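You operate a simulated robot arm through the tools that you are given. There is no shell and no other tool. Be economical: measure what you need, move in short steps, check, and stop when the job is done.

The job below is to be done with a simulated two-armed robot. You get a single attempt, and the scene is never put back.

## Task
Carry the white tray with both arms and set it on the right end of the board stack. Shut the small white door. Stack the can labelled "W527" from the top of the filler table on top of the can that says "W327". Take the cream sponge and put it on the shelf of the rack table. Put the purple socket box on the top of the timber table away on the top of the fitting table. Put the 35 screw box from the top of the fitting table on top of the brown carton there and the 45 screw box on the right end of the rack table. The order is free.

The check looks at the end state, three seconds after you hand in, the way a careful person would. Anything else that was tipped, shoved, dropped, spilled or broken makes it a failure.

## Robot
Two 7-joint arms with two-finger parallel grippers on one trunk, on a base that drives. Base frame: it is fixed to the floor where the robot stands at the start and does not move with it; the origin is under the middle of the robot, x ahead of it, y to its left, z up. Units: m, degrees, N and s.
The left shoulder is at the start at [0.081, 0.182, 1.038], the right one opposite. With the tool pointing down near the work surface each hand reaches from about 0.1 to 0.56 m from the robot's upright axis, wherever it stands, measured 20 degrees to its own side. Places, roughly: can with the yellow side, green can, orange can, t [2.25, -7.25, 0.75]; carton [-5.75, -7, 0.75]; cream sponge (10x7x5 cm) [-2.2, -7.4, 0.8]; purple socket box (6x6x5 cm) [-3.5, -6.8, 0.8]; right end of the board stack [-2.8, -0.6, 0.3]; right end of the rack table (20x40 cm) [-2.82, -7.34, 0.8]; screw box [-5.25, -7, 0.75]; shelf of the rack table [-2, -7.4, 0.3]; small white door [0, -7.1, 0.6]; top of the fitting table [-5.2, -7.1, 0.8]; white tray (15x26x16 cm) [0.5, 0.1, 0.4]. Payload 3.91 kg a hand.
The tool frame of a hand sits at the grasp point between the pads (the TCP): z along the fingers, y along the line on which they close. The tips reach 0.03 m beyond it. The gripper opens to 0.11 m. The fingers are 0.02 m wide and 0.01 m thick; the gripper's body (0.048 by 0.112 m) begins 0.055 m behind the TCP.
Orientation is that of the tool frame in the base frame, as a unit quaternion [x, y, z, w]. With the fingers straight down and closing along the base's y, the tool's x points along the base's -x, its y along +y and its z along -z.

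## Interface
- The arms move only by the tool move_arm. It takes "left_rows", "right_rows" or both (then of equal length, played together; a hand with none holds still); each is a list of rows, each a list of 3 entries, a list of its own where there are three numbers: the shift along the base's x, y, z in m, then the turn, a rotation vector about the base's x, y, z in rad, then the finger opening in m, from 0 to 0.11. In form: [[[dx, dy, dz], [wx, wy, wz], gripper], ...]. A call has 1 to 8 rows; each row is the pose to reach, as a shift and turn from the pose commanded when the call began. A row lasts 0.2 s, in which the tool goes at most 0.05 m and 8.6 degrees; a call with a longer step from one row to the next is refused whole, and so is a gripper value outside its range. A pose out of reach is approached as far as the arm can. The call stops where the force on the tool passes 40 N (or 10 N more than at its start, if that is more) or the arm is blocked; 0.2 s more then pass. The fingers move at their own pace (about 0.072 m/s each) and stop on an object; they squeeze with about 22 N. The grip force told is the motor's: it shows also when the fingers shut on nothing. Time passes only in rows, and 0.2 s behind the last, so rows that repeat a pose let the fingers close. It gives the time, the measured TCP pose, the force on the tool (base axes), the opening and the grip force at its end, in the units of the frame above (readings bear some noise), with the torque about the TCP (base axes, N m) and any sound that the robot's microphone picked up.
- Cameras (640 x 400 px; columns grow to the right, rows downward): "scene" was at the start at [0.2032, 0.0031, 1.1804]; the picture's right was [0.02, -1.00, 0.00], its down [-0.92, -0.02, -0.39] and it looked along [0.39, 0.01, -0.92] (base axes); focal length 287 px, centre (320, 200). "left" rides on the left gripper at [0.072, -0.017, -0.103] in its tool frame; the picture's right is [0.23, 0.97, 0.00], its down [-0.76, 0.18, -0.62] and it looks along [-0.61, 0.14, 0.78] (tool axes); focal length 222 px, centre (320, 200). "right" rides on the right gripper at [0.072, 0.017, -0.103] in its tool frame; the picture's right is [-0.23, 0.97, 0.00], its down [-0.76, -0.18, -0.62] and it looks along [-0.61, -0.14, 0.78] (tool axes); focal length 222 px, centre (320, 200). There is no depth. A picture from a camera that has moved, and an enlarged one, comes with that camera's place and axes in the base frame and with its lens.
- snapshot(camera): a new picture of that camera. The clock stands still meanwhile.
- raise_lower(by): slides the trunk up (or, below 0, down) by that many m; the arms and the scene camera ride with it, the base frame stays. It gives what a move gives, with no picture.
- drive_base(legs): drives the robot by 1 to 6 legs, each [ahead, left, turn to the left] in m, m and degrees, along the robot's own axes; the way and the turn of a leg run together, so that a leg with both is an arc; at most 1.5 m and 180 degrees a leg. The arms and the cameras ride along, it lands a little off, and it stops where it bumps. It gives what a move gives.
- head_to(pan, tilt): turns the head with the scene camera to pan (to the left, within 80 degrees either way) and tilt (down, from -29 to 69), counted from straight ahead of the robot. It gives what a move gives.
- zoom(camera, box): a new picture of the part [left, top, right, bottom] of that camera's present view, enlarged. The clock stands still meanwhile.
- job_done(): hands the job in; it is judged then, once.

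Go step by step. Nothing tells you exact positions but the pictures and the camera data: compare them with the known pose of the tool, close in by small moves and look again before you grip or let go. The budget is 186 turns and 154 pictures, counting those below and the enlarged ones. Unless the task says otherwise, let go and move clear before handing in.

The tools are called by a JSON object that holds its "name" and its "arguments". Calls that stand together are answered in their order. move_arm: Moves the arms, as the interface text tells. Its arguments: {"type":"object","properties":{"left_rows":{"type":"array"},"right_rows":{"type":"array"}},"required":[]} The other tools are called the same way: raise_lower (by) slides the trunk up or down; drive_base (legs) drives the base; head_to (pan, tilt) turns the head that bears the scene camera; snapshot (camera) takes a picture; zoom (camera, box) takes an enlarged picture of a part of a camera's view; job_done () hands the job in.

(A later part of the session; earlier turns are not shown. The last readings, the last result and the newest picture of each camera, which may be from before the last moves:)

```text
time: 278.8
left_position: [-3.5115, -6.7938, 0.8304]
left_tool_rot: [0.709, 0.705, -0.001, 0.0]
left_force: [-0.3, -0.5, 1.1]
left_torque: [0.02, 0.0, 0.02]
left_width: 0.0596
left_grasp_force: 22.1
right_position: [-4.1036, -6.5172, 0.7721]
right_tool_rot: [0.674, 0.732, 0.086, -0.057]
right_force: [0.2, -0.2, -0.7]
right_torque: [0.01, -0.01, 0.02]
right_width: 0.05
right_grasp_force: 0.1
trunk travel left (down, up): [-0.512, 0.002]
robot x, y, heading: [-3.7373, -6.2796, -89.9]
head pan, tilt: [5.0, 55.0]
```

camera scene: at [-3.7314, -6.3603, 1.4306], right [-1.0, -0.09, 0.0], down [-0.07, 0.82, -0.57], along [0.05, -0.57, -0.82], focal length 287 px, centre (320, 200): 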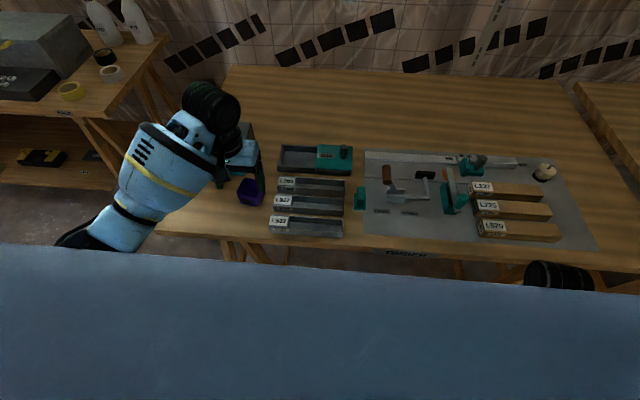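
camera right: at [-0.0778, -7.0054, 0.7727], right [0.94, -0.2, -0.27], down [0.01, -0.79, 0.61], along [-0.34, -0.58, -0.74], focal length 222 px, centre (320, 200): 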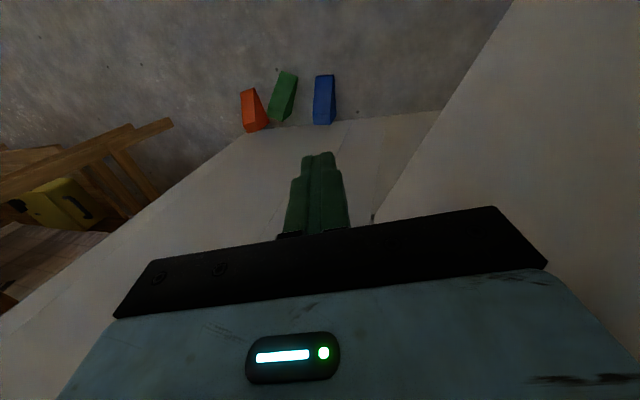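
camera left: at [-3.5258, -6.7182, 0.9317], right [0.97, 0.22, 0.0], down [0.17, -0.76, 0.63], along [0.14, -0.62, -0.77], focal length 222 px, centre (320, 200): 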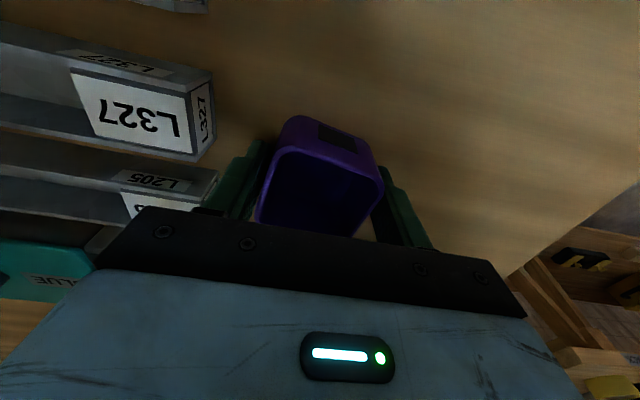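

The purple box is gripped (60 mm). I lift, back off and strafe to the fitting table to look for a free spot.

{"name": "move_arm", "arguments": {"left_rows": [[[0, 0, 0.03], [0, 0, 0], 0.04], [[0, 0, 0.07], [0, 0, 0], 0.04], [[0, 0.01, 0.11], [0, 0, 0], 0.04], [[0, 0.02, 0.13], [0, 0, 0], 0.04]]}}

{"name": "drive_base", "arguments": {"legs": [[-0.2, 0, 0], [0, -0.75, 0], [0, -0.75, 0]]}}

{"name": "head_to", "arguments": {"pan": 0, "tilt": 40}}

{"name": "snapshot", "arguments": {"camera": "scene"}}

```text
time: 279.8
left_position: [-3.5102, -6.774, 0.9618]
left_tool_rot: [0.709, 0.705, -0.003, 0.001]
left_force: [0.4, 0.2, -1.0]
left_torque: [0.02, 0.01, 0.0]
left_width: 0.0598
left_grasp_force: 22.0
right_position: [-4.1038, -6.517, 0.7731]
right_tool_rot: [0.673, 0.732, 0.085, -0.059]
right_force: [0.2, -0.3, 0.1]
right_torque: [-0.01, 0.0, 0.01]
right_width: 0.05
right_grasp_force: 0.1
trunk travel left (down, up): [-0.512, 0.002]
robot x, y, heading: [-3.7373, -6.2743, -89.9]
head pan, tilt: [5.0, 55.0]
```

```text
time: 294.6
left_position: [-5.027, -6.568, 0.962]
left_tool_rot: [0.713, 0.702, -0.003, 0.002]
left_force: [1.4, -0.6, -0.2]
left_torque: [0.01, 0.01, 0.02]
left_width: 0.0586
left_grasp_force: 22.2
right_position: [-5.6182, -6.3069, 0.773]
right_tool_rot: [0.676, 0.73, 0.086, -0.057]
right_force: [0.2, -0.5, 0.1]
right_torque: [0.02, 0.0, 0.01]
right_width: 0.0501
right_grasp_force: 0.0
trunk travel left (down, up): [-0.512, 0.002]
robot x, y, heading: [-5.2475, -6.0682, -90.5]
head pan, tilt: [5.0, 55.0]
```

```text
time: 295.4
left_position: [-5.0272, -6.5689, 0.9624]
left_tool_rot: [0.713, 0.702, -0.002, 0.001]
left_force: [0.7, 0.0, 0.4]
left_torque: [0.0, 0.02, 0.01]
left_width: 0.0585
left_grasp_force: 21.9
right_position: [-5.618, -6.3065, 0.7734]
right_tool_rot: [0.676, 0.729, 0.087, -0.058]
right_force: [-0.2, -0.6, 0.1]
right_torque: [-0.01, 0.01, 0.02]
right_width: 0.0497
right_grasp_force: 0.1
trunk travel left (down, up): [-0.512, 0.002]
robot x, y, heading: [-5.2504, -6.071, -90.6]
head pan, tilt: [0.0, 40.0]
```

```text
54 pictures are left
camera scene: at [-5.2502, -6.1659, 1.4512], right [-1.0, 0.01, 0.0], down [0.01, 0.64, -0.77], along [-0.01, -0.77, -0.64], focal length 287 px, centre (320, 200)
```

scene: 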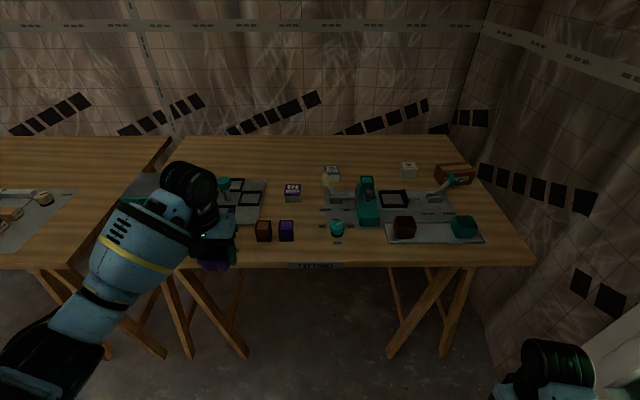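

The fitting table has several little boxes; I zoom in for labels and the free area.

{"name": "zoom", "arguments": {"camera": "scene", "box": [230, 145, 390, 245]}}

{"name": "zoom", "arguments": {"camera": "scene", "box": [360, 145, 520, 245]}}

```text
4.00 times, centred on (310, 195) of scene
camera zoom: at [-5.2502, -6.1659, 1.4512], right [-1.0, 0.01, 0.0], down [0.01, 0.64, -0.77], along [-0.01, -0.77, -0.64], focal length 1148 px, centre (360, 220)
```

zoom: 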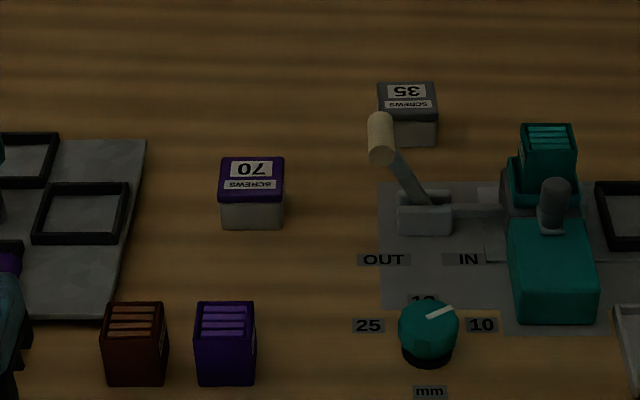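

```text
4.00 times, centred on (440, 195) of scene
camera zoom: at [-5.2502, -6.1659, 1.4512], right [-1.0, 0.01, 0.0], down [0.01, 0.64, -0.77], along [-0.01, -0.77, -0.64], focal length 1148 px, centre (-160, 220)
```

zoom: 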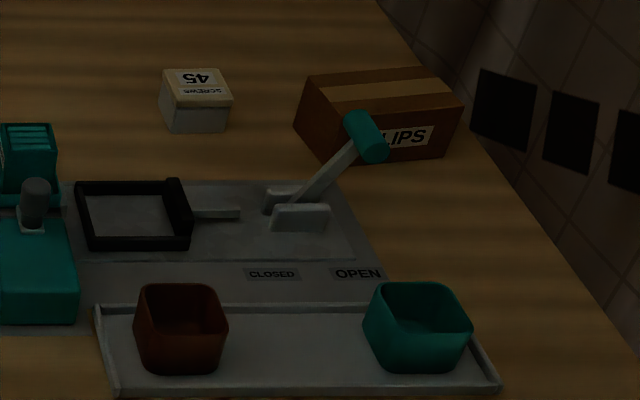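

Screw boxes: "35" (grey lid, centre back), "45" (cream lid), "70" stays. The carton is the brown CLIPS box. The front-left strip of this table (around −4.8, −6.8) should be bare for the purple box; I move there and check with the hand camera.

{"name": "drive_base", "arguments": {"legs": [[0, 0.24, 0.5], [0.23, 0, 0]]}}

{"name": "snapshot", "arguments": {"camera": "left"}}

{"name": "snapshot", "arguments": {"camera": "scene"}}

```text
time: 299.4
left_position: [-4.7804, -6.7968, 0.9611]
left_tool_rot: [0.709, 0.705, -0.002, 0.0]
left_force: [-0.7, 0.2, -0.3]
left_torque: [0.03, -0.02, 0.02]
left_width: 0.0584
left_grasp_force: 22.2
right_position: [-5.3758, -6.5395, 0.7725]
right_tool_rot: [0.672, 0.733, 0.086, -0.059]
right_force: [0.7, -0.8, -0.1]
right_torque: [0.03, 0.01, 0.02]
right_width: 0.0503
right_grasp_force: 0.1
trunk travel left (down, up): [-0.512, 0.002]
robot x, y, heading: [-5.0072, -6.2998, -90.0]
head pan, tilt: [0.0, 40.0]
```

```text
51 pictures are left
camera left: at [-4.7976, -6.7218, 1.0636], right [0.98, 0.22, 0.0], down [0.17, -0.76, 0.63], along [0.14, -0.61, -0.78], focal length 222 px, centre (320, 200)
```

left: 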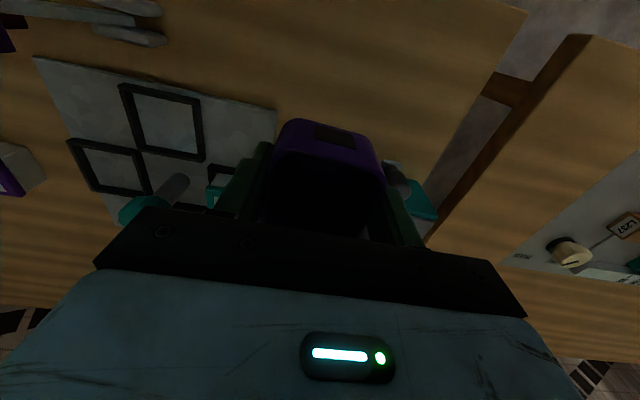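

```text
50 pictures are left
camera scene: at [-5.0092, -6.3963, 1.4512], right [-1.0, 0.0, 0.0], down [0.0, 0.64, -0.77], along [0.0, -0.77, -0.64], focal length 287 px, centre (320, 200)
```

scene: 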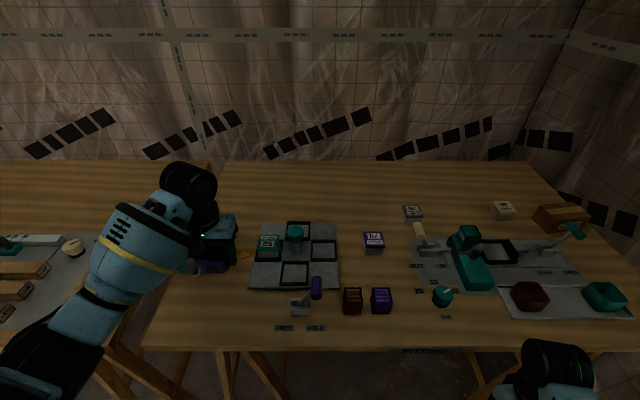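

Free patch confirmed around (−4.755, −6.76), between drawer knob, plate corner and front edge. I move over it and lower.

{"name": "move_arm", "arguments": {"left_rows": [[[0.012, 0.02, -0.02], [0, 0, 0], 0.04], [[0.025, 0.037, -0.05], [0, 0, 0], 0.04], [[0.025, 0.037, -0.09], [0, 0, 0], 0.04], [[0.025, 0.037, -0.115], [0, 0, 0], 0.04], [[0.025, 0.037, -0.124], [0, 0, 0], 0.04]]}}

{"name": "snapshot", "arguments": {"camera": "left"}}

```text
time: 300.6
left_position: [-4.7568, -6.7585, 0.8371]
left_tool_rot: [0.709, 0.705, -0.003, 0.001]
left_force: [-0.4, -0.3, 0.7]
left_torque: [0.03, -0.05, -0.01]
left_width: 0.058
left_grasp_force: 21.7
right_position: [-5.3737, -6.5404, 0.7739]
right_tool_rot: [0.672, 0.733, 0.087, -0.058]
right_force: [0.2, -0.9, 0.4]
right_torque: [-0.01, 0.0, 0.01]
right_width: 0.0499
right_grasp_force: 0.1
trunk travel left (down, up): [-0.512, 0.002]
robot x, y, heading: [-5.0085, -6.3012, -90.1]
head pan, tilt: [0.0, 40.0]
```

```text
49 pictures are left
camera left: at [-4.7721, -6.6846, 0.9394], right [0.98, 0.22, 0.0], down [0.17, -0.76, 0.63], along [0.14, -0.61, -0.78], focal length 222 px, centre (320, 200)
```

left: 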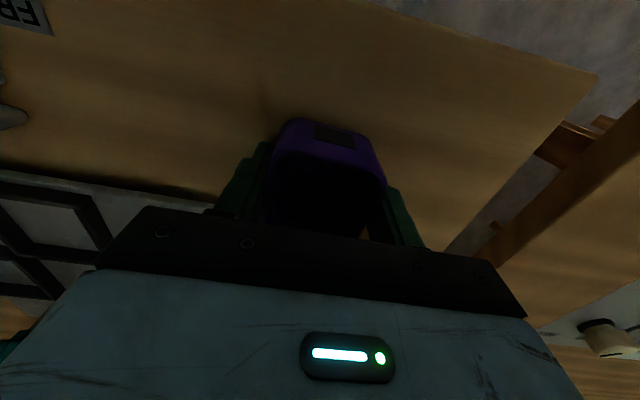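

Clear around it. I lower to contact in small steps.

{"name": "move_arm", "arguments": {"left_rows": [[[0, 0, -0.005], [0, 0, 0], 0.04], [[0, 0, -0.01], [0, 0, 0], 0.04], [[0, 0, -0.013], [0, 0, 0], 0.04]]}}

```text
time: 301.4
left_position: [-4.7563, -6.7598, 0.8306]
left_tool_rot: [0.709, 0.705, -0.005, 0.005]
left_force: [3.6, 8.4, 33.2]
left_torque: [0.81, -0.37, -0.04]
left_width: 0.058
left_grasp_force: 22.1
right_position: [-5.3753, -6.5384, 0.775]
right_tool_rot: [0.673, 0.733, 0.085, -0.056]
right_force: [0.1, 0.6, -0.1]
right_torque: [-0.01, -0.02, 0.02]
right_width: 0.0504
right_grasp_force: 0.0
trunk travel left (down, up): [-0.512, 0.002]
robot x, y, heading: [-5.0054, -6.3001, -90.0]
head pan, tilt: [0.0, 40.0]
```

Firm contact: I release, rise, back away, and then prepare the right hand (turned so it closes along y, camera outward) for the screw boxes, with the left hand tucked.

{"name": "move_arm", "arguments": {"left_rows": [[[0, 0, 0.003], [0, 0, 0], 0.07], [[0, 0, 0.003], [0, 0, 0], 0.08], [[0, 0, 0.003], [0, 0, 0], 0.08], [[0, 0, 0.04], [0, 0, 0], 0.08], [[0, 0, 0.08], [0, 0, 0], 0.08], [[0, 0, 0.12], [0, 0, 0], 0.08], [[0, 0, 0.14], [0, 0, 0], 0.08]]}}

{"name": "drive_base", "arguments": {"legs": [[-0.25, 0, 0]]}}

{"name": "move_arm", "arguments": {"right_rows": [[[0.015, -0.016, 0.016], [-0.017, -0.012, 0.134], 0.07], [[0.03, -0.032, 0.032], [-0.034, -0.023, 0.268], 0.09], [[0.045, -0.048, 0.048], [-0.051, -0.035, 0.402], 0.11], [[0.06, -0.064, 0.064], [-0.068, -0.046, 0.537], 0.11], [[0.075, -0.08, 0.08], [-0.086, -0.058, 0.671], 0.11], [[0.09, -0.096, 0.096], [-0.103, -0.07, 0.806], 0.11], [[0.105, -0.112, 0.112], [-0.12, -0.081, 0.94], 0.11], [[0.12, -0.128, 0.128], [-0.137, -0.093, 1.075], 0.11]]}}

{"name": "move_arm", "arguments": {"right_rows": [[[0.015, -0.016, 0.016], [-0.017, -0.012, 0.134], 0.11], [[0.03, -0.032, 0.032], [-0.034, -0.023, 0.268], 0.11], [[0.045, -0.048, 0.048], [-0.052, -0.035, 0.403], 0.11]]}}

{"name": "snapshot", "arguments": {"camera": "scene"}}

```text
time: 303.0
left_position: [-4.7578, -6.7582, 0.9643]
left_tool_rot: [0.709, 0.705, -0.001, 0.001]
left_force: [0.0, -0.7, 0.7]
left_torque: [0.0, 0.01, 0.01]
left_width: 0.0797
left_grasp_force: 0.0
right_position: [-5.3749, -6.54, 0.7732]
right_tool_rot: [0.672, 0.733, 0.086, -0.058]
right_force: [-0.8, -0.5, 0.5]
right_torque: [-0.01, -0.02, 0.02]
right_width: 0.0501
right_grasp_force: 0.1
trunk travel left (down, up): [-0.512, 0.002]
robot x, y, heading: [-5.0071, -6.3008, -90.2]
head pan, tilt: [0.0, 40.0]
```

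```text
time: 304.9
left_position: [-4.7562, -6.5124, 0.9643]
left_tool_rot: [0.709, 0.705, -0.002, 0.0]
left_force: [0.7, 0.6, -0.8]
left_torque: [0.01, -0.01, -0.03]
left_width: 0.08
left_grasp_force: 0.1
right_position: [-5.3756, -6.2918, 0.7726]
right_tool_rot: [0.672, 0.733, 0.085, -0.057]
right_force: [-0.1, 0.5, 1.2]
right_torque: [-0.02, 0.03, -0.04]
right_width: 0.0503
right_grasp_force: 0.0
trunk travel left (down, up): [-0.512, 0.002]
robot x, y, heading: [-5.0093, -6.0529, -90.0]
head pan, tilt: [0.0, 40.0]
```

```text
time: 306.7
left_position: [-4.7576, -6.5118, 0.9648]
left_tool_rot: [0.709, 0.706, -0.002, 0.002]
left_force: [-0.2, 0.5, 0.5]
left_torque: [0.0, -0.01, 0.03]
left_width: 0.0799
left_grasp_force: 0.1
right_position: [-5.2548, -6.4202, 0.9003]
right_tool_rot: [0.199, 0.979, 0.027, -0.018]
right_force: [-0.5, 0.5, -0.7]
right_torque: [0.01, 0.01, 0.03]
right_width: 0.11
right_grasp_force: 0.0
trunk travel left (down, up): [-0.512, 0.002]
robot x, y, heading: [-5.0084, -6.0496, -89.9]
head pan, tilt: [0.0, 40.0]
```

```text
time: 307.5
left_position: [-4.7578, -6.5119, 0.9636]
left_tool_rot: [0.708, 0.706, -0.003, 0.001]
left_force: [-0.7, 0.3, 1.1]
left_torque: [0.0, -0.05, -0.01]
left_width: 0.0801
left_grasp_force: 0.0
right_position: [-5.2092, -6.4693, 0.9481]
right_tool_rot: [0.0, 1.0, 0.001, 0.0]
right_force: [0.3, -0.3, -0.7]
right_torque: [-0.02, 0.0, -0.04]
right_width: 0.1099
right_grasp_force: 0.0
trunk travel left (down, up): [-0.512, 0.002]
robot x, y, heading: [-5.009, -6.0515, -89.7]
head pan, tilt: [0.0, 40.0]
```

```text
48 pictures are left
camera scene: at [-5.0091, -6.1481, 1.4512], right [-1.0, 0.0, 0.0], down [0.0, 0.64, -0.77], along [0.0, -0.77, -0.64], focal length 287 px, centre (320, 200)
```

scene: 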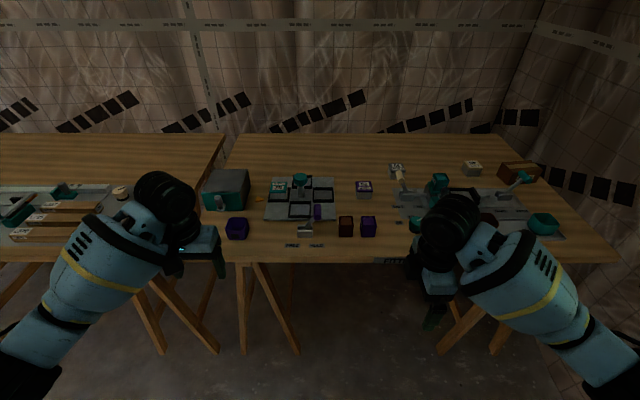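

The purple box stands on the fitting table. For the "35" box a lever handle stands in front, so I raise the right hand and pull the left back before driving in.

{"name": "move_arm", "arguments": {"left_rows": [[[0, 0.04, 0.0], [0, 0, 0], 0.08], [[0, 0.08, 0.0], [0, 0, 0], 0.08], [[0, 0.1, 0.0], [0, 0, 0], 0.08]], "right_rows": [[[0, -0.02, 0.035], [0, 0, 0], 0.085], [[0, -0.04, 0.07], [0, 0, 0], 0.085], [[0, -0.06, 0.1], [0, 0, 0], 0.085]]}}

{"name": "drive_base", "arguments": {"legs": [[0, -0.09, 0], [0.38, 0, 0]]}}

{"name": "snapshot", "arguments": {"camera": "scene"}}

{"name": "snapshot", "arguments": {"camera": "right"}}

```text
time: 308.3
left_position: [-4.7561, -6.4106, 0.9645]
left_tool_rot: [0.708, 0.707, -0.004, 0.001]
left_force: [-0.9, -0.2, -0.9]
left_torque: [-0.03, 0.01, -0.01]
left_width: 0.0799
left_grasp_force: 0.0
right_position: [-5.2084, -6.5271, 1.0505]
right_tool_rot: [0.0, 1.0, 0.001, 0.001]
right_force: [0.4, -0.2, 0.2]
right_torque: [-0.02, 0.02, 0.03]
right_width: 0.0852
right_grasp_force: 0.0
trunk travel left (down, up): [-0.512, 0.002]
robot x, y, heading: [-5.0071, -6.051, -89.9]
head pan, tilt: [0.0, 40.0]
```

```text
time: 311.7
left_position: [-4.8469, -6.7865, 0.9656]
left_tool_rot: [0.709, 0.705, -0.002, 0.002]
left_force: [0.6, 0.5, 0.4]
left_torque: [-0.02, 0.01, -0.01]
left_width: 0.0801
left_grasp_force: 0.2
right_position: [-5.3012, -6.902, 1.0502]
right_tool_rot: [0.001, 1.0, 0.0, 0.0]
right_force: [0.4, 0.5, 0.4]
right_torque: [0.01, 0.0, 0.01]
right_width: 0.0851
right_grasp_force: 0.1
trunk travel left (down, up): [-0.512, 0.002]
robot x, y, heading: [-5.1002, -6.4242, -89.9]
head pan, tilt: [0.0, 40.0]
```

```text
47 pictures are left
camera scene: at [-5.0997, -6.5225, 1.4512], right [-1.0, 0.0, 0.0], down [0.0, 0.64, -0.77], along [0.0, -0.77, -0.64], focal length 287 px, centre (320, 200)
```

scene: 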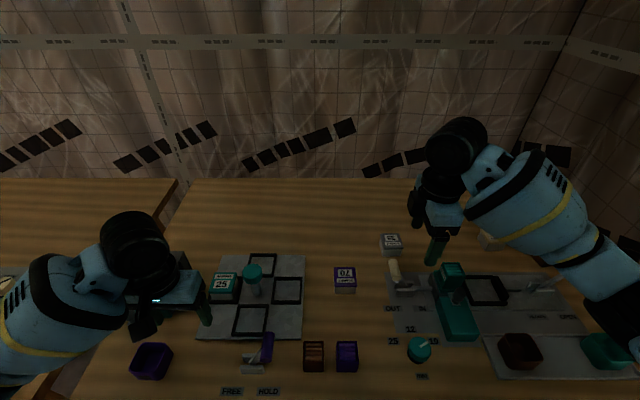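

```text
46 pictures are left
camera right: at [-5.3717, -6.885, 1.1534], right [0.23, 0.97, 0.0], down [0.76, -0.18, 0.62], along [0.61, -0.14, -0.78], focal length 222 px, centre (320, 200)
```

right: 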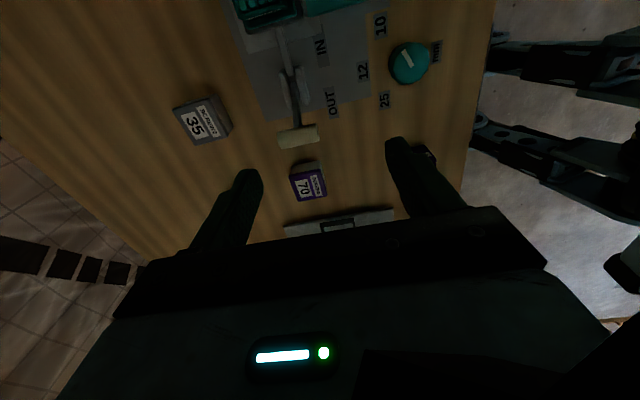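

The "35" label is clear; the box is at (−5.303, −7.067). I drive 8 cm closer and extend over it.

{"name": "drive_base", "arguments": {"legs": [[0.08, 0, 0]]}}

{"name": "move_arm", "arguments": {"right_rows": [[[-0.002, -0.04, 0], [0, 0, 0], 0.085], [[-0.002, -0.08, 0], [0, 0, 0], 0.085], [[-0.002, -0.085, -0.04], [0, 0, 0], 0.085], [[-0.002, -0.085, -0.08], [0, 0, 0], 0.085], [[-0.002, -0.085, -0.12], [0, 0, 0], 0.085], [[-0.002, -0.085, -0.14], [0, 0, 0], 0.085]]}}

{"name": "snapshot", "arguments": {"camera": "right"}}

```text
time: 313.0
left_position: [-4.8471, -6.8657, 0.9641]
left_tool_rot: [0.708, 0.706, -0.002, 0.002]
left_force: [-0.1, 0.3, 0.3]
left_torque: [-0.03, -0.02, -0.01]
left_width: 0.0799
left_grasp_force: 0.1
right_position: [-5.3004, -6.9817, 1.0502]
right_tool_rot: [0.001, 1.0, 0.0, 0.0]
right_force: [-0.5, -0.5, -0.2]
right_torque: [-0.05, -0.03, -0.02]
right_width: 0.085
right_grasp_force: 0.1
trunk travel left (down, up): [-0.512, 0.002]
robot x, y, heading: [-5.1015, -6.5075, -89.8]
head pan, tilt: [0.0, 40.0]
stopped in leg 1: the robot was blocked; the commanded pose is now the measured one
```

```text
time: 314.4
left_position: [-4.8479, -6.8679, 0.964]
left_tool_rot: [0.709, 0.706, -0.001, 0.001]
left_force: [0.2, 0.0, 0.1]
left_torque: [0.0, -0.01, 0.0]
left_width: 0.0804
left_grasp_force: 0.1
right_position: [-5.303, -7.0674, 0.9084]
right_tool_rot: [0.0, 1.0, 0.0, 0.0]
right_force: [-0.6, 0.2, -0.4]
right_torque: [-0.01, 0.0, 0.03]
right_width: 0.0849
right_grasp_force: 0.1
trunk travel left (down, up): [-0.512, 0.002]
robot x, y, heading: [-5.1048, -6.5063, -89.9]
head pan, tilt: [0.0, 40.0]
```

```text
45 pictures are left
camera right: at [-5.3746, -7.0512, 1.0128], right [0.23, 0.97, 0.0], down [0.76, -0.18, 0.62], along [0.61, -0.14, -0.78], focal length 222 px, centre (320, 200)
```

right: 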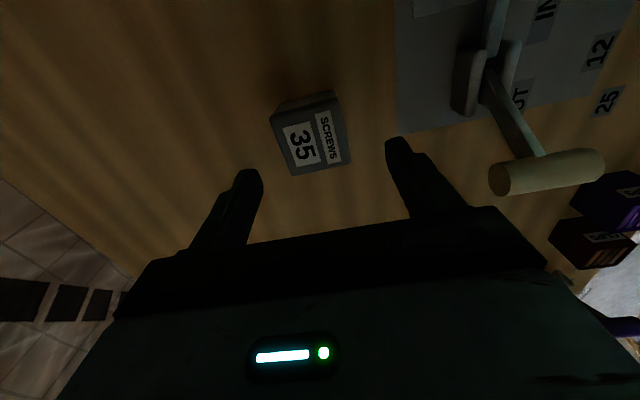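

The reach works; the base touched its limit at the table. The box is centred within 5 mm; I correct and descend to z ≈ 0.836, then close.

{"name": "move_arm", "arguments": {"right_rows": [[[-0.004, -0.004, -0.03], [0, 0, 0], 0.085], [[-0.004, -0.004, -0.06], [0, 0, 0], 0.085], [[-0.004, -0.004, -0.072], [0, 0, 0], 0.085], [[-0.004, -0.004, -0.072], [0, 0, 0], 0.06], [[-0.004, -0.004, -0.072], [0, 0, 0], 0.03], [[-0.004, -0.004, -0.072], [0, 0, 0], 0.03], [[-0.004, -0.004, -0.072], [0, 0, 0], 0.03]]}}

{"name": "snapshot", "arguments": {"camera": "right"}}

```text
time: 316.0
left_position: [-4.8479, -6.8662, 0.9648]
left_tool_rot: [0.709, 0.705, -0.003, 0.001]
left_force: [-0.1, -0.3, 0.6]
left_torque: [-0.05, 0.0, -0.02]
left_width: 0.0799
left_grasp_force: 0.1
right_position: [-5.307, -7.0711, 0.8364]
right_tool_rot: [0.0, 1.0, 0.001, 0.0]
right_force: [0.6, -0.4, 0.5]
right_torque: [-0.03, -0.02, -0.01]
right_width: 0.0558
right_grasp_force: 22.0
trunk travel left (down, up): [-0.512, 0.002]
robot x, y, heading: [-5.1037, -6.5072, -89.8]
head pan, tilt: [0.0, 40.0]
```

```text
44 pictures are left
camera right: at [-5.379, -7.0552, 0.9409], right [0.23, 0.97, 0.0], down [0.76, -0.18, 0.62], along [0.61, -0.14, -0.78], focal length 222 px, centre (320, 200)
```

right: 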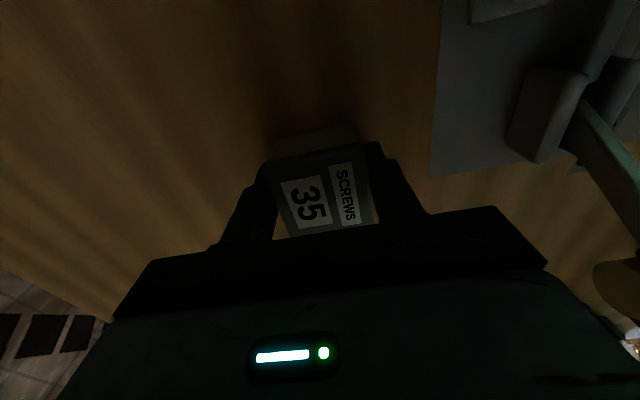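

The "35" box is gripped (56 mm). I lift it high, back off, and move over toward the carton.

{"name": "move_arm", "arguments": {"right_rows": [[[0, 0, 0.045], [0, 0, 0], 0.03], [[0, 0, 0.09], [0, 0, 0], 0.03], [[0, 0, 0.135], [0, 0, 0], 0.03], [[0, 0, 0.18], [0, 0, 0], 0.03], [[0, 0.02, 0.21], [0, 0, 0], 0.03], [[0, 0.05, 0.215], [0, 0, 0], 0.03]]}}

{"name": "drive_base", "arguments": {"legs": [[-0.25, 0, 0], [0, -0.38, 0], [0, 0, -10]]}}

{"name": "head_to", "arguments": {"pan": -5, "tilt": 35}}

{"name": "snapshot", "arguments": {"camera": "scene"}}

```text
time: 317.4
left_position: [-4.8478, -6.8665, 0.9642]
left_tool_rot: [0.709, 0.706, -0.002, 0.001]
left_force: [-0.3, 1.0, 0.4]
left_torque: [-0.01, 0.0, 0.0]
left_width: 0.08
left_grasp_force: 0.0
right_position: [-5.3065, -7.0219, 1.0537]
right_tool_rot: [0.0, 1.0, 0.0, 0.0]
right_force: [0.8, 0.1, -2.6]
right_torque: [0.0, 0.0, -0.05]
right_width: 0.0557
right_grasp_force: 22.4
trunk travel left (down, up): [-0.512, 0.002]
robot x, y, heading: [-5.0982, -6.5089, -89.9]
head pan, tilt: [0.0, 40.0]
```

```text
time: 323.4
left_position: [-5.296, -6.6534, 0.9647]
left_tool_rot: [0.768, 0.64, -0.002, 0.003]
left_force: [0.3, -0.5, 0.4]
left_torque: [0.0, -0.01, 0.0]
left_width: 0.0799
left_grasp_force: 0.0
right_position: [-5.7747, -6.7244, 1.053]
right_tool_rot: [0.089, 0.996, 0.0, 0.001]
right_force: [-0.7, -0.1, -2.1]
right_torque: [0.0, -0.03, -0.01]
right_width: 0.0555
right_grasp_force: 21.9
trunk travel left (down, up): [-0.512, 0.002]
robot x, y, heading: [-5.4815, -6.2553, -100.1]
head pan, tilt: [0.0, 40.0]
```

```text
time: 324.0
left_position: [-5.2955, -6.6542, 0.9651]
left_tool_rot: [0.769, 0.64, -0.002, 0.002]
left_force: [-0.4, -0.6, -0.7]
left_torque: [-0.01, 0.02, -0.03]
left_width: 0.0798
left_grasp_force: 0.1
right_position: [-5.7749, -6.7248, 1.0534]
right_tool_rot: [0.089, 0.996, 0.0, 0.0]
right_force: [-0.1, 0.7, -2.1]
right_torque: [0.01, 0.06, 0.03]
right_width: 0.0557
right_grasp_force: 22.0
trunk travel left (down, up): [-0.512, 0.002]
robot x, y, heading: [-5.4841, -6.253, -100.5]
head pan, tilt: [-5.0, 35.0]
```

```text
43 pictures are left
camera scene: at [-5.5069, -6.3504, 1.4587], right [-0.97, 0.26, 0.0], down [0.15, 0.55, -0.82], along [-0.21, -0.79, -0.57], focal length 287 px, centre (320, 200)
```

scene: 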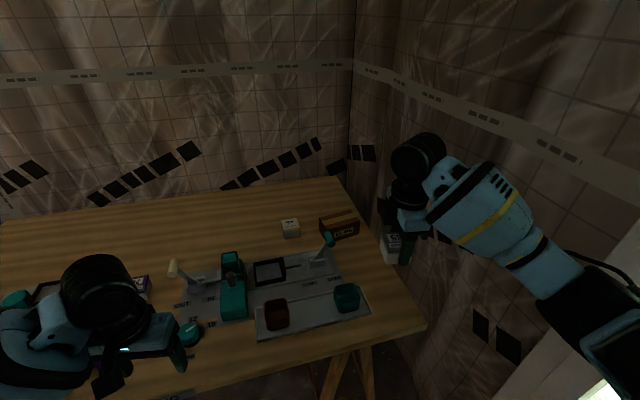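

I zoom in on the carton to determine its top.

{"name": "zoom", "arguments": {"camera": "scene", "box": [270, 195, 382, 265]}}

```text
5.71 times, centred on (326, 230) of scene
camera zoom: at [-5.5069, -6.3504, 1.4587], right [-0.97, 0.26, 0.0], down [0.15, 0.55, -0.82], along [-0.21, -0.79, -0.57], focal length 1640 px, centre (286, 29)
```

zoom: 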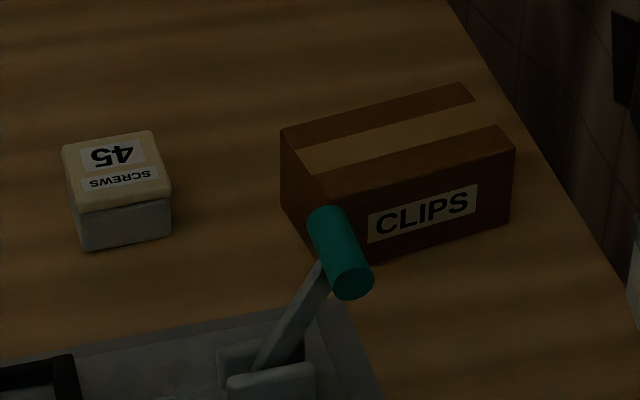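

Carton top: centre (−5.763, −7.057), z ≈ 0.857, about 12.5 × 7.5 cm, turned ~8°. I drive in and bring the box above it with a slight yaw correction.

{"name": "drive_base", "arguments": {"legs": [[0.235, 0.02, 0]]}}

{"name": "move_arm", "arguments": {"right_rows": [[[0.01, -0.03, 0], [0, 0, 0.1], 0.03], [[0.02, -0.06, 0], [0, 0, 0.2], 0.03], [[0.03, -0.08, -0.01], [0, 0, 0.24], 0.03], [[0.03, -0.08, -0.02], [0, 0, 0.24], 0.03]]}}

{"name": "snapshot", "arguments": {"camera": "scene"}}

{"name": "snapshot", "arguments": {"camera": "right"}}

```text
time: 325.6
left_position: [-5.3128, -6.8455, 0.9637]
left_tool_rot: [0.767, 0.641, -0.003, 0.001]
left_force: [0.1, -1.1, -0.2]
left_torque: [0.04, -0.04, 0.04]
left_width: 0.0798
left_grasp_force: 0.1
right_position: [-5.7915, -6.9179, 1.0527]
right_tool_rot: [0.089, 0.996, 0.0, 0.001]
right_force: [0.4, -0.8, -2.9]
right_torque: [-0.01, 0.02, -0.01]
right_width: 0.0557
right_grasp_force: 22.1
trunk travel left (down, up): [-0.512, 0.002]
robot x, y, heading: [-5.4992, -6.4461, -99.9]
head pan, tilt: [-5.0, 35.0]
stopped in leg 1: the robot was blocked; the commanded pose is now the measured one
```

```text
time: 326.6
left_position: [-5.3124, -6.8433, 0.965]
left_tool_rot: [0.768, 0.641, -0.002, 0.001]
left_force: [-0.5, -0.1, -0.2]
left_torque: [0.02, -0.01, 0.02]
left_width: 0.0799
left_grasp_force: 0.1
right_position: [-5.7604, -6.9961, 1.0346]
right_tool_rot: [-0.032, 0.999, -0.001, 0.0]
right_force: [-0.2, 0.0, -2.2]
right_torque: [-0.03, 0.02, -0.01]
right_width: 0.0555
right_grasp_force: 21.9
trunk travel left (down, up): [-0.512, 0.002]
robot x, y, heading: [-5.5003, -6.4428, -99.9]
head pan, tilt: [-5.0, 35.0]
```

```text
41 pictures are left
camera scene: at [-5.5231, -6.5395, 1.4587], right [-0.97, 0.26, 0.0], down [0.15, 0.55, -0.82], along [-0.21, -0.79, -0.57], focal length 287 px, centre (320, 200)
```

scene: 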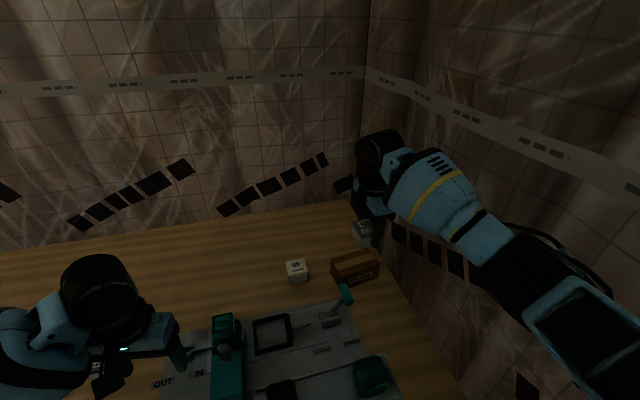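

```text
40 pictures are left
camera right: at [-5.8336, -6.9836, 1.1372], right [0.17, 0.99, 0.0], down [0.77, -0.13, 0.62], along [0.62, -0.1, -0.78], focal length 222 px, centre (320, 200)
```

right: 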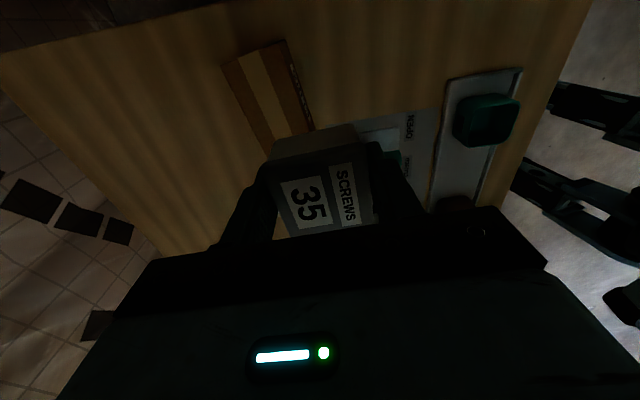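

The base was stopped (close to wall/table), but the arm still has reach. I extend over the carton at (−5.768, −7.056) and lower to just above it.

{"name": "move_arm", "arguments": {"right_rows": [[[-0.004, -0.03, 0], [0, 0, 0], 0.03], [[-0.008, -0.06, 0], [0, 0, 0], 0.03], [[-0.008, -0.06, -0.04], [0, 0, 0], 0.03], [[-0.008, -0.06, -0.08], [0, 0, 0], 0.03], [[-0.008, -0.06, -0.105], [0, 0, 0], 0.03]]}}

{"name": "snapshot", "arguments": {"camera": "right"}}

{"name": "zoom", "arguments": {"camera": "scene", "box": [290, 210, 418, 290]}}

```text
time: 327.9
left_position: [-5.3129, -6.8423, 0.9653]
left_tool_rot: [0.768, 0.641, -0.002, 0.003]
left_force: [0.0, -0.3, -0.5]
left_torque: [0.03, 0.01, -0.02]
left_width: 0.08
left_grasp_force: 0.1
right_position: [-5.769, -7.036, 0.9377]
right_tool_rot: [-0.032, 0.999, -0.001, 0.001]
right_force: [0.0, -1.0, -1.2]
right_torque: [0.02, 0.02, 0.0]
right_width: 0.0556
right_grasp_force: 21.7
right hand out of reach, approached as far as the arm can: row 2, 3, 4, 5
trunk travel left (down, up): [-0.512, 0.002]
robot x, y, heading: [-5.4942, -6.444, -100.0]
head pan, tilt: [-5.0, 35.0]
```

```text
39 pictures are left
camera right: at [-5.8421, -7.0229, 1.0421], right [0.17, 0.99, 0.0], down [0.77, -0.13, 0.62], along [0.62, -0.1, -0.78], focal length 222 px, centre (320, 200)
```

right: 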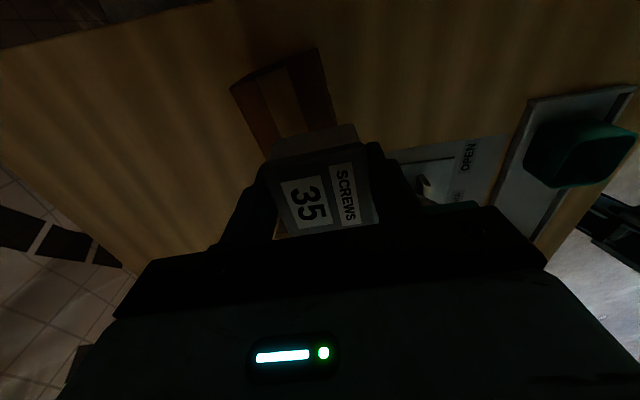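

```text
5.00 times, centred on (354, 250) of scene
camera zoom: at [-5.5232, -6.5404, 1.4587], right [-0.97, 0.26, 0.0], down [0.15, 0.55, -0.82], along [-0.21, -0.79, -0.57], focal length 1435 px, centre (150, -50)
```

zoom: 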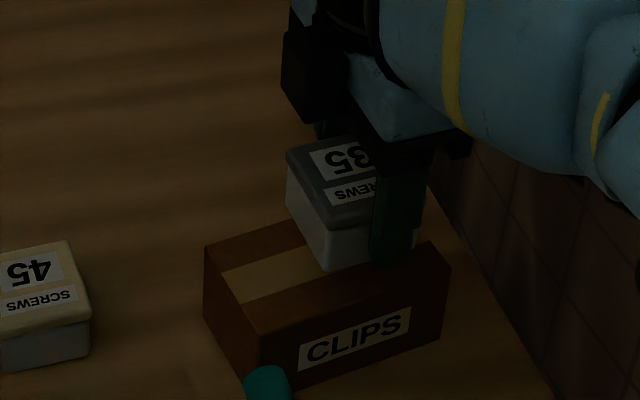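

I'm 2 cm short of centre. Turning the base left brings the right shoulder closer, so I raise the box, turn 12° left, and re-extend.

{"name": "move_arm", "arguments": {"right_rows": [[[0, 0.02, 0.04], [0, 0, 0], 0.03], [[0, 0.03, 0.08], [0, 0, 0], 0.03], [[0, 0.03, 0.11], [0, 0, 0], 0.03]]}}

{"name": "drive_base", "arguments": {"legs": [[0, 0, 12]]}}

```text
time: 328.6
left_position: [-5.3123, -6.8426, 0.9666]
left_tool_rot: [0.768, 0.641, -0.002, 0.003]
left_force: [-0.3, 0.5, 1.4]
left_torque: [-0.03, 0.0, -0.01]
left_width: 0.0803
left_grasp_force: 0.0
right_position: [-5.771, -7.0046, 1.0502]
right_tool_rot: [-0.03, 1.0, -0.001, 0.001]
right_force: [-0.5, 0.4, -2.4]
right_torque: [-0.01, -0.01, 0.02]
right_width: 0.0557
right_grasp_force: 22.0
trunk travel left (down, up): [-0.512, 0.002]
robot x, y, heading: [-5.4975, -6.4442, -100.0]
head pan, tilt: [-5.0, 35.0]
```

```text
time: 329.8
left_position: [-5.2315, -6.796, 0.9658]
left_tool_rot: [0.696, 0.718, -0.003, 0.002]
left_force: [0.9, 0.3, 0.5]
left_torque: [-0.01, -0.04, 0.0]
left_width: 0.0801
left_grasp_force: 0.1
right_position: [-5.6477, -7.0508, 1.0485]
right_tool_rot: [-0.134, 0.991, -0.002, 0.0]
right_force: [-0.6, -0.5, -1.7]
right_torque: [-0.01, 0.03, 0.01]
right_width: 0.0555
right_grasp_force: 21.9
trunk travel left (down, up): [-0.512, 0.002]
robot x, y, heading: [-5.4971, -6.449, -88.0]
head pan, tilt: [-5.0, 35.0]
```

Now I move over the carton centre (−5.764, −7.058), align the yaw, and come down to a small gap.

{"name": "move_arm", "arguments": {"right_rows": [[[-0.04, -0.003, 0], [0, 0, -0.06], 0.03], [[-0.08, -0.006, 0], [0, 0, -0.117], 0.03], [[-0.116, -0.008, 0], [0, 0, -0.117], 0.03], [[-0.116, -0.008, -0.04], [0, 0, -0.117], 0.03], [[-0.116, -0.008, -0.08], [0, 0, -0.117], 0.03], [[-0.116, -0.008, -0.118], [0, 0, -0.117], 0.03], [[-0.116, -0.008, -0.118], [0, 0, -0.117], 0.03]]}}

{"name": "snapshot", "arguments": {"camera": "scene"}}

{"name": "snapshot", "arguments": {"camera": "right"}}

```text
time: 331.4
left_position: [-5.2324, -6.7959, 0.9651]
left_tool_rot: [0.696, 0.718, -0.003, 0.002]
left_force: [0.0, -0.8, 0.6]
left_torque: [0.01, 0.01, 0.0]
left_width: 0.0801
left_grasp_force: 0.2
right_position: [-5.7648, -7.058, 0.93]
right_tool_rot: [-0.077, 0.997, -0.001, 0.0]
right_force: [0.6, -1.2, -2.1]
right_torque: [0.02, 0.0, -0.01]
right_width: 0.056
right_grasp_force: 21.9
trunk travel left (down, up): [-0.512, 0.002]
robot x, y, heading: [-5.4975, -6.4449, -87.8]
head pan, tilt: [-5.0, 35.0]
```

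```text
37 pictures are left
camera scene: at [-5.5015, -6.5426, 1.4588], right [-1.0, 0.05, 0.0], down [0.03, 0.57, -0.82], along [-0.04, -0.82, -0.57], focal length 287 px, centre (320, 200)
```

scene: 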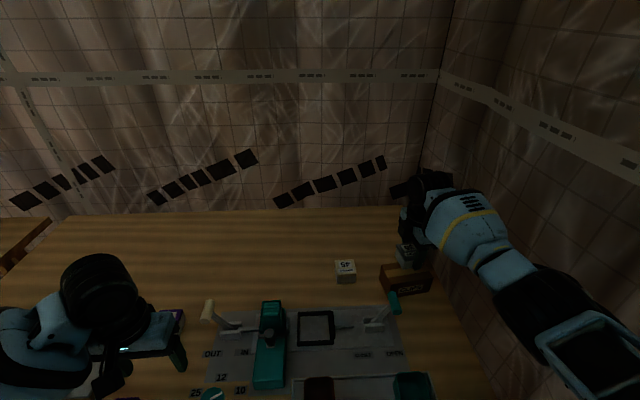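

```text
36 pictures are left
camera right: at [-5.8383, -7.0528, 1.0349], right [0.08, 1.0, 0.0], down [0.78, -0.06, 0.62], along [0.62, -0.05, -0.78], focal length 222 px, centre (320, 200)
```

right: 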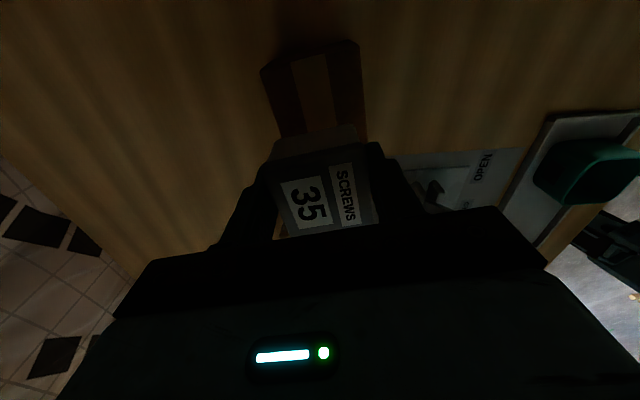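

Aligned well. I lower in small steps to contact.

{"name": "move_arm", "arguments": {"right_rows": [[[0, 0, -0.015], [0, 0, 0], 0.03], [[0, 0, -0.025], [0, 0, 0], 0.03], [[0, 0, -0.031], [0, 0, 0], 0.03], [[0, 0, -0.036], [0, 0, 0], 0.03]]}}

```text
time: 332.4
left_position: [-5.2322, -6.7952, 0.9654]
left_tool_rot: [0.696, 0.718, -0.003, 0.003]
left_force: [0.0, -0.2, 0.1]
left_torque: [0.03, 0.0, 0.01]
left_width: 0.0803
left_grasp_force: 0.1
right_position: [-5.7646, -7.0584, 0.8983]
right_tool_rot: [-0.077, 0.997, -0.003, 0.0]
right_force: [-0.9, 1.0, 6.1]
right_torque: [0.25, 0.21, -0.02]
right_width: 0.0555
right_grasp_force: 21.9
trunk travel left (down, up): [-0.512, 0.002]
robot x, y, heading: [-5.5006, -6.4465, -88.1]
head pan, tilt: [-5.0, 35.0]
```

Contact. I release and rise, then check.

{"name": "move_arm", "arguments": {"right_rows": [[[0, 0, -0.002], [0, 0, 0], 0.03], [[0, 0, -0.001], [0, 0, 0], 0.06], [[0, 0, 0], [0, 0, 0], 0.08], [[0, 0, 0], [0, 0, 0], 0.08], [[0, 0, 0.04], [0, 0, 0], 0.08], [[0, 0, 0.08], [0, 0, 0], 0.08], [[0, 0, 0.12], [0, 0, 0], 0.08], [[0, 0.02, 0.15], [0, 0, 0], 0.08]]}}

{"name": "snapshot", "arguments": {"camera": "right"}}

{"name": "snapshot", "arguments": {"camera": "scene"}}

```text
time: 334.2
left_position: [-5.2327, -6.7952, 0.965]
left_tool_rot: [0.696, 0.718, -0.004, 0.003]
left_force: [-0.3, -0.3, 0.6]
left_torque: [0.0, -0.01, -0.03]
left_width: 0.0803
left_grasp_force: 0.3
right_position: [-5.7636, -7.0379, 1.0464]
right_tool_rot: [-0.077, 0.997, -0.001, 0.001]
right_force: [0.3, -0.3, 0.2]
right_torque: [0.01, 0.0, 0.03]
right_width: 0.0799
right_grasp_force: 0.0
trunk travel left (down, up): [-0.512, 0.002]
robot x, y, heading: [-5.4941, -6.4436, -87.8]
head pan, tilt: [-5.0, 35.0]
```

```text
35 pictures are left
camera right: at [-5.8372, -7.0314, 1.1499], right [0.08, 1.0, 0.0], down [0.78, -0.06, 0.62], along [0.62, -0.05, -0.78], focal length 222 px, centre (320, 200)
```

right: 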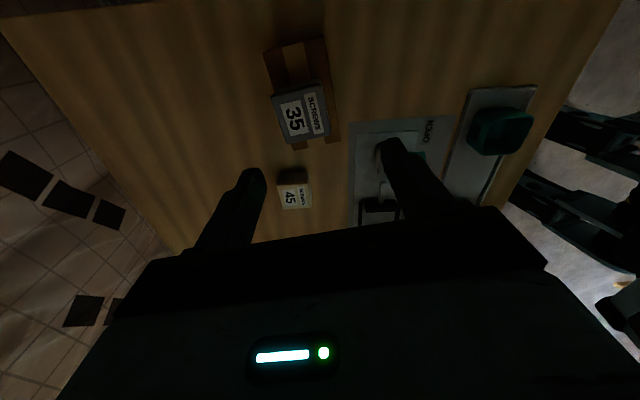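

```text
34 pictures are left
camera scene: at [-5.502, -6.542, 1.4589], right [-1.0, 0.05, 0.0], down [0.03, 0.57, -0.82], along [-0.04, -0.82, -0.57], focal length 287 px, centre (320, 200)
```

scene: 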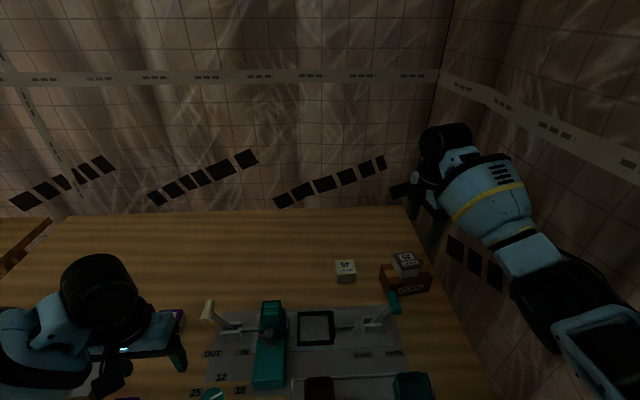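

"35" sits squarely on the carton. Next the "45" box at about (−5.605, −7.096): I nudge ahead 5 cm and move the right hand over it.

{"name": "drive_base", "arguments": {"legs": [[0.05, 0, 0]]}}

{"name": "move_arm", "arguments": {"right_rows": [[[0.045, 0, 0], [0, 0, 0], 0.085], [[0.09, 0, 0], [0, 0, 0], 0.085], [[0.135, -0.005, 0], [0, 0, 0], 0.085], [[0.158, -0.008, -0.03], [0, 0, 0], 0.085], [[0.158, -0.008, -0.07], [0, 0, 0], 0.085], [[0.158, -0.008, -0.11], [0, 0, 0], 0.085], [[0.158, -0.008, -0.125], [0, 0, 0], 0.085]]}}

{"name": "snapshot", "arguments": {"camera": "right"}}

```text
time: 334.9
left_position: [-5.2324, -6.7966, 0.9649]
left_tool_rot: [0.696, 0.718, -0.003, 0.003]
left_force: [-0.6, 0.2, 0.7]
left_torque: [0.0, 0.01, -0.03]
left_width: 0.08
left_grasp_force: 0.0
right_position: [-5.7636, -7.0385, 1.0457]
right_tool_rot: [-0.076, 0.997, 0.0, 0.0]
right_force: [0.6, 0.7, 0.0]
right_torque: [-0.02, 0.02, 0.0]
right_width: 0.0802
right_grasp_force: 0.0
trunk travel left (down, up): [-0.512, 0.002]
robot x, y, heading: [-5.4953, -6.4428, -88.0]
head pan, tilt: [-5.0, 35.0]
stopped in leg 1: the robot was blocked; the commanded pose is now the measured one
```

```text
time: 336.5
left_position: [-5.2337, -6.7969, 0.9638]
left_tool_rot: [0.697, 0.717, -0.003, 0.002]
left_force: [-0.7, 0.2, 0.4]
left_torque: [-0.04, -0.04, 0.02]
left_width: 0.0803
left_grasp_force: 0.0
right_position: [-5.6051, -7.0439, 0.9211]
right_tool_rot: [-0.077, 0.997, -0.001, 0.001]
right_force: [0.4, -0.1, 0.3]
right_torque: [-0.04, -0.05, -0.01]
right_width: 0.0849
right_grasp_force: 0.0
trunk travel left (down, up): [-0.512, 0.002]
robot x, y, heading: [-5.4991, -6.4433, -88.0]
head pan, tilt: [-5.0, 35.0]
```

```text
33 pictures are left
camera right: at [-5.6793, -7.0388, 1.0248], right [0.08, 1.0, 0.0], down [0.78, -0.06, 0.63], along [0.62, -0.05, -0.78], focal length 222 px, centre (320, 200)
```

right: 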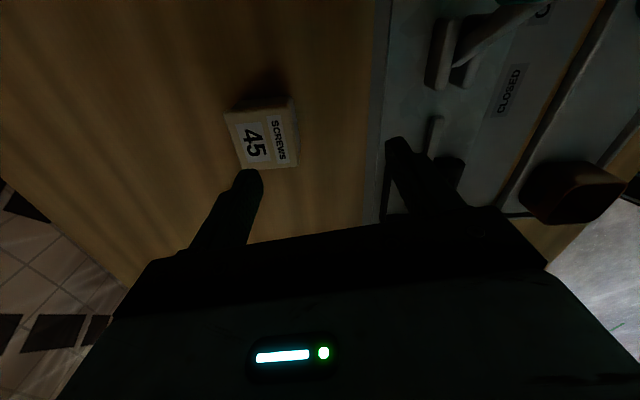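

The base can't go closer, so I raise the hand, turn 8° more to the left to gain shoulder reach, then reposition over the "45" box.

{"name": "move_arm", "arguments": {"right_rows": [[[0, 0, 0.04], [0, 0, 0], 0.085], [[0, 0, 0.08], [0, 0, 0], 0.085]]}}

{"name": "drive_base", "arguments": {"legs": [[0, 0, 8]]}}

{"name": "move_arm", "arguments": {"right_rows": [[[-0.04, -0.02, 0], [0, 0, -0.14], 0.085], [[-0.085, -0.043, 0], [0, 0, -0.28], 0.085], [[-0.085, -0.043, -0.04], [0, 0, -0.29], 0.085], [[-0.085, -0.043, -0.08], [0, 0, -0.29], 0.085]]}}

{"name": "snapshot", "arguments": {"camera": "right"}}

```text
time: 337.1
left_position: [-5.232, -6.797, 0.9647]
left_tool_rot: [0.697, 0.717, -0.004, 0.002]
left_force: [0.7, 1.3, -0.3]
left_torque: [-0.02, 0.0, 0.03]
left_width: 0.0801
left_grasp_force: 0.1
right_position: [-5.6061, -7.0433, 1.002]
right_tool_rot: [-0.076, 0.997, -0.001, 0.001]
right_force: [-0.8, 0.3, 0.3]
right_torque: [0.01, 0.0, 0.04]
right_width: 0.0851
right_grasp_force: 0.0
trunk travel left (down, up): [-0.512, 0.002]
robot x, y, heading: [-5.4944, -6.4466, -88.1]
head pan, tilt: [-5.0, 35.0]
```

```text
time: 338.1
left_position: [-5.188, -6.7569, 0.9639]
left_tool_rot: [0.646, 0.764, -0.002, 0.002]
left_force: [-0.2, 0.4, 0.4]
left_torque: [0.0, -0.02, 0.0]
left_width: 0.0798
left_grasp_force: 0.0
right_position: [-5.5217, -7.0523, 1.0002]
right_tool_rot: [-0.144, 0.99, -0.001, 0.001]
right_force: [-0.7, 0.3, -0.2]
right_torque: [-0.01, -0.04, 0.02]
right_width: 0.0851
right_grasp_force: 0.1
trunk travel left (down, up): [-0.512, 0.002]
robot x, y, heading: [-5.496, -6.4454, -80.3]
head pan, tilt: [-5.0, 35.0]
```

```text
refused: row 2 steps farther than a row can; nothing moved
```

```text
32 pictures are left
camera right: at [-5.5961, -7.0577, 1.1048], right [-0.06, 1.0, 0.0], down [0.78, 0.05, 0.62], along [0.62, 0.04, -0.78], focal length 222 px, centre (320, 200)
```

right: 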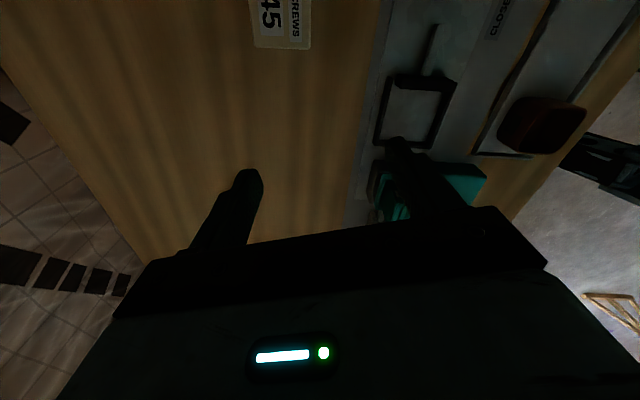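

{"name": "move_arm", "arguments": {"right_rows": [[[-0.03, -0.014, 0], [0, 0, -0.1], 0.085], [[-0.06, -0.028, 0], [0, 0, -0.2], 0.085], [[-0.085, -0.042, 0], [0, 0, -0.29], 0.085], [[-0.085, -0.042, -0.04], [0, 0, -0.29], 0.085], [[-0.085, -0.042, -0.08], [0, 0, -0.29], 0.085]]}}

{"name": "snapshot", "arguments": {"camera": "right"}}

```text
time: 339.3
left_position: [-5.187, -6.7563, 0.9649]
left_tool_rot: [0.645, 0.764, -0.004, 0.002]
left_force: [-0.4, -0.4, -1.0]
left_torque: [-0.02, 0.0, -0.01]
left_width: 0.0799
left_grasp_force: 0.2
right_position: [-5.6077, -7.0943, 0.9209]
right_tool_rot: [-0.001, 1.0, -0.001, 0.0]
right_force: [-0.6, 0.0, 0.5]
right_torque: [0.04, 0.0, 0.01]
right_width: 0.0849
right_grasp_force: 0.1
trunk travel left (down, up): [-0.512, 0.002]
robot x, y, heading: [-5.4972, -6.4456, -79.9]
head pan, tilt: [-5.0, 35.0]
```

```text
31 pictures are left
camera right: at [-5.6796, -7.0786, 1.0244], right [0.23, 0.97, 0.0], down [0.76, -0.18, 0.62], along [0.61, -0.14, -0.78], focal length 222 px, centre (320, 200)
```

right: 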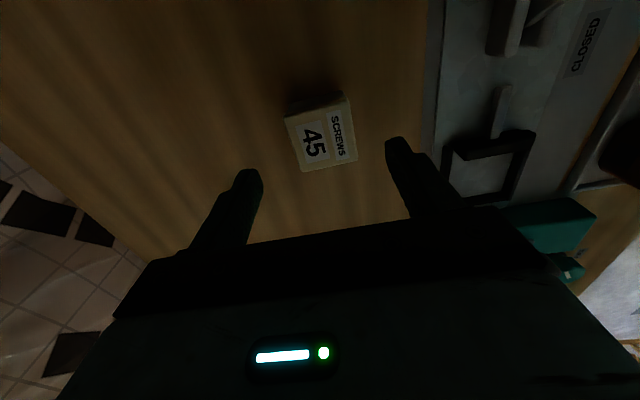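

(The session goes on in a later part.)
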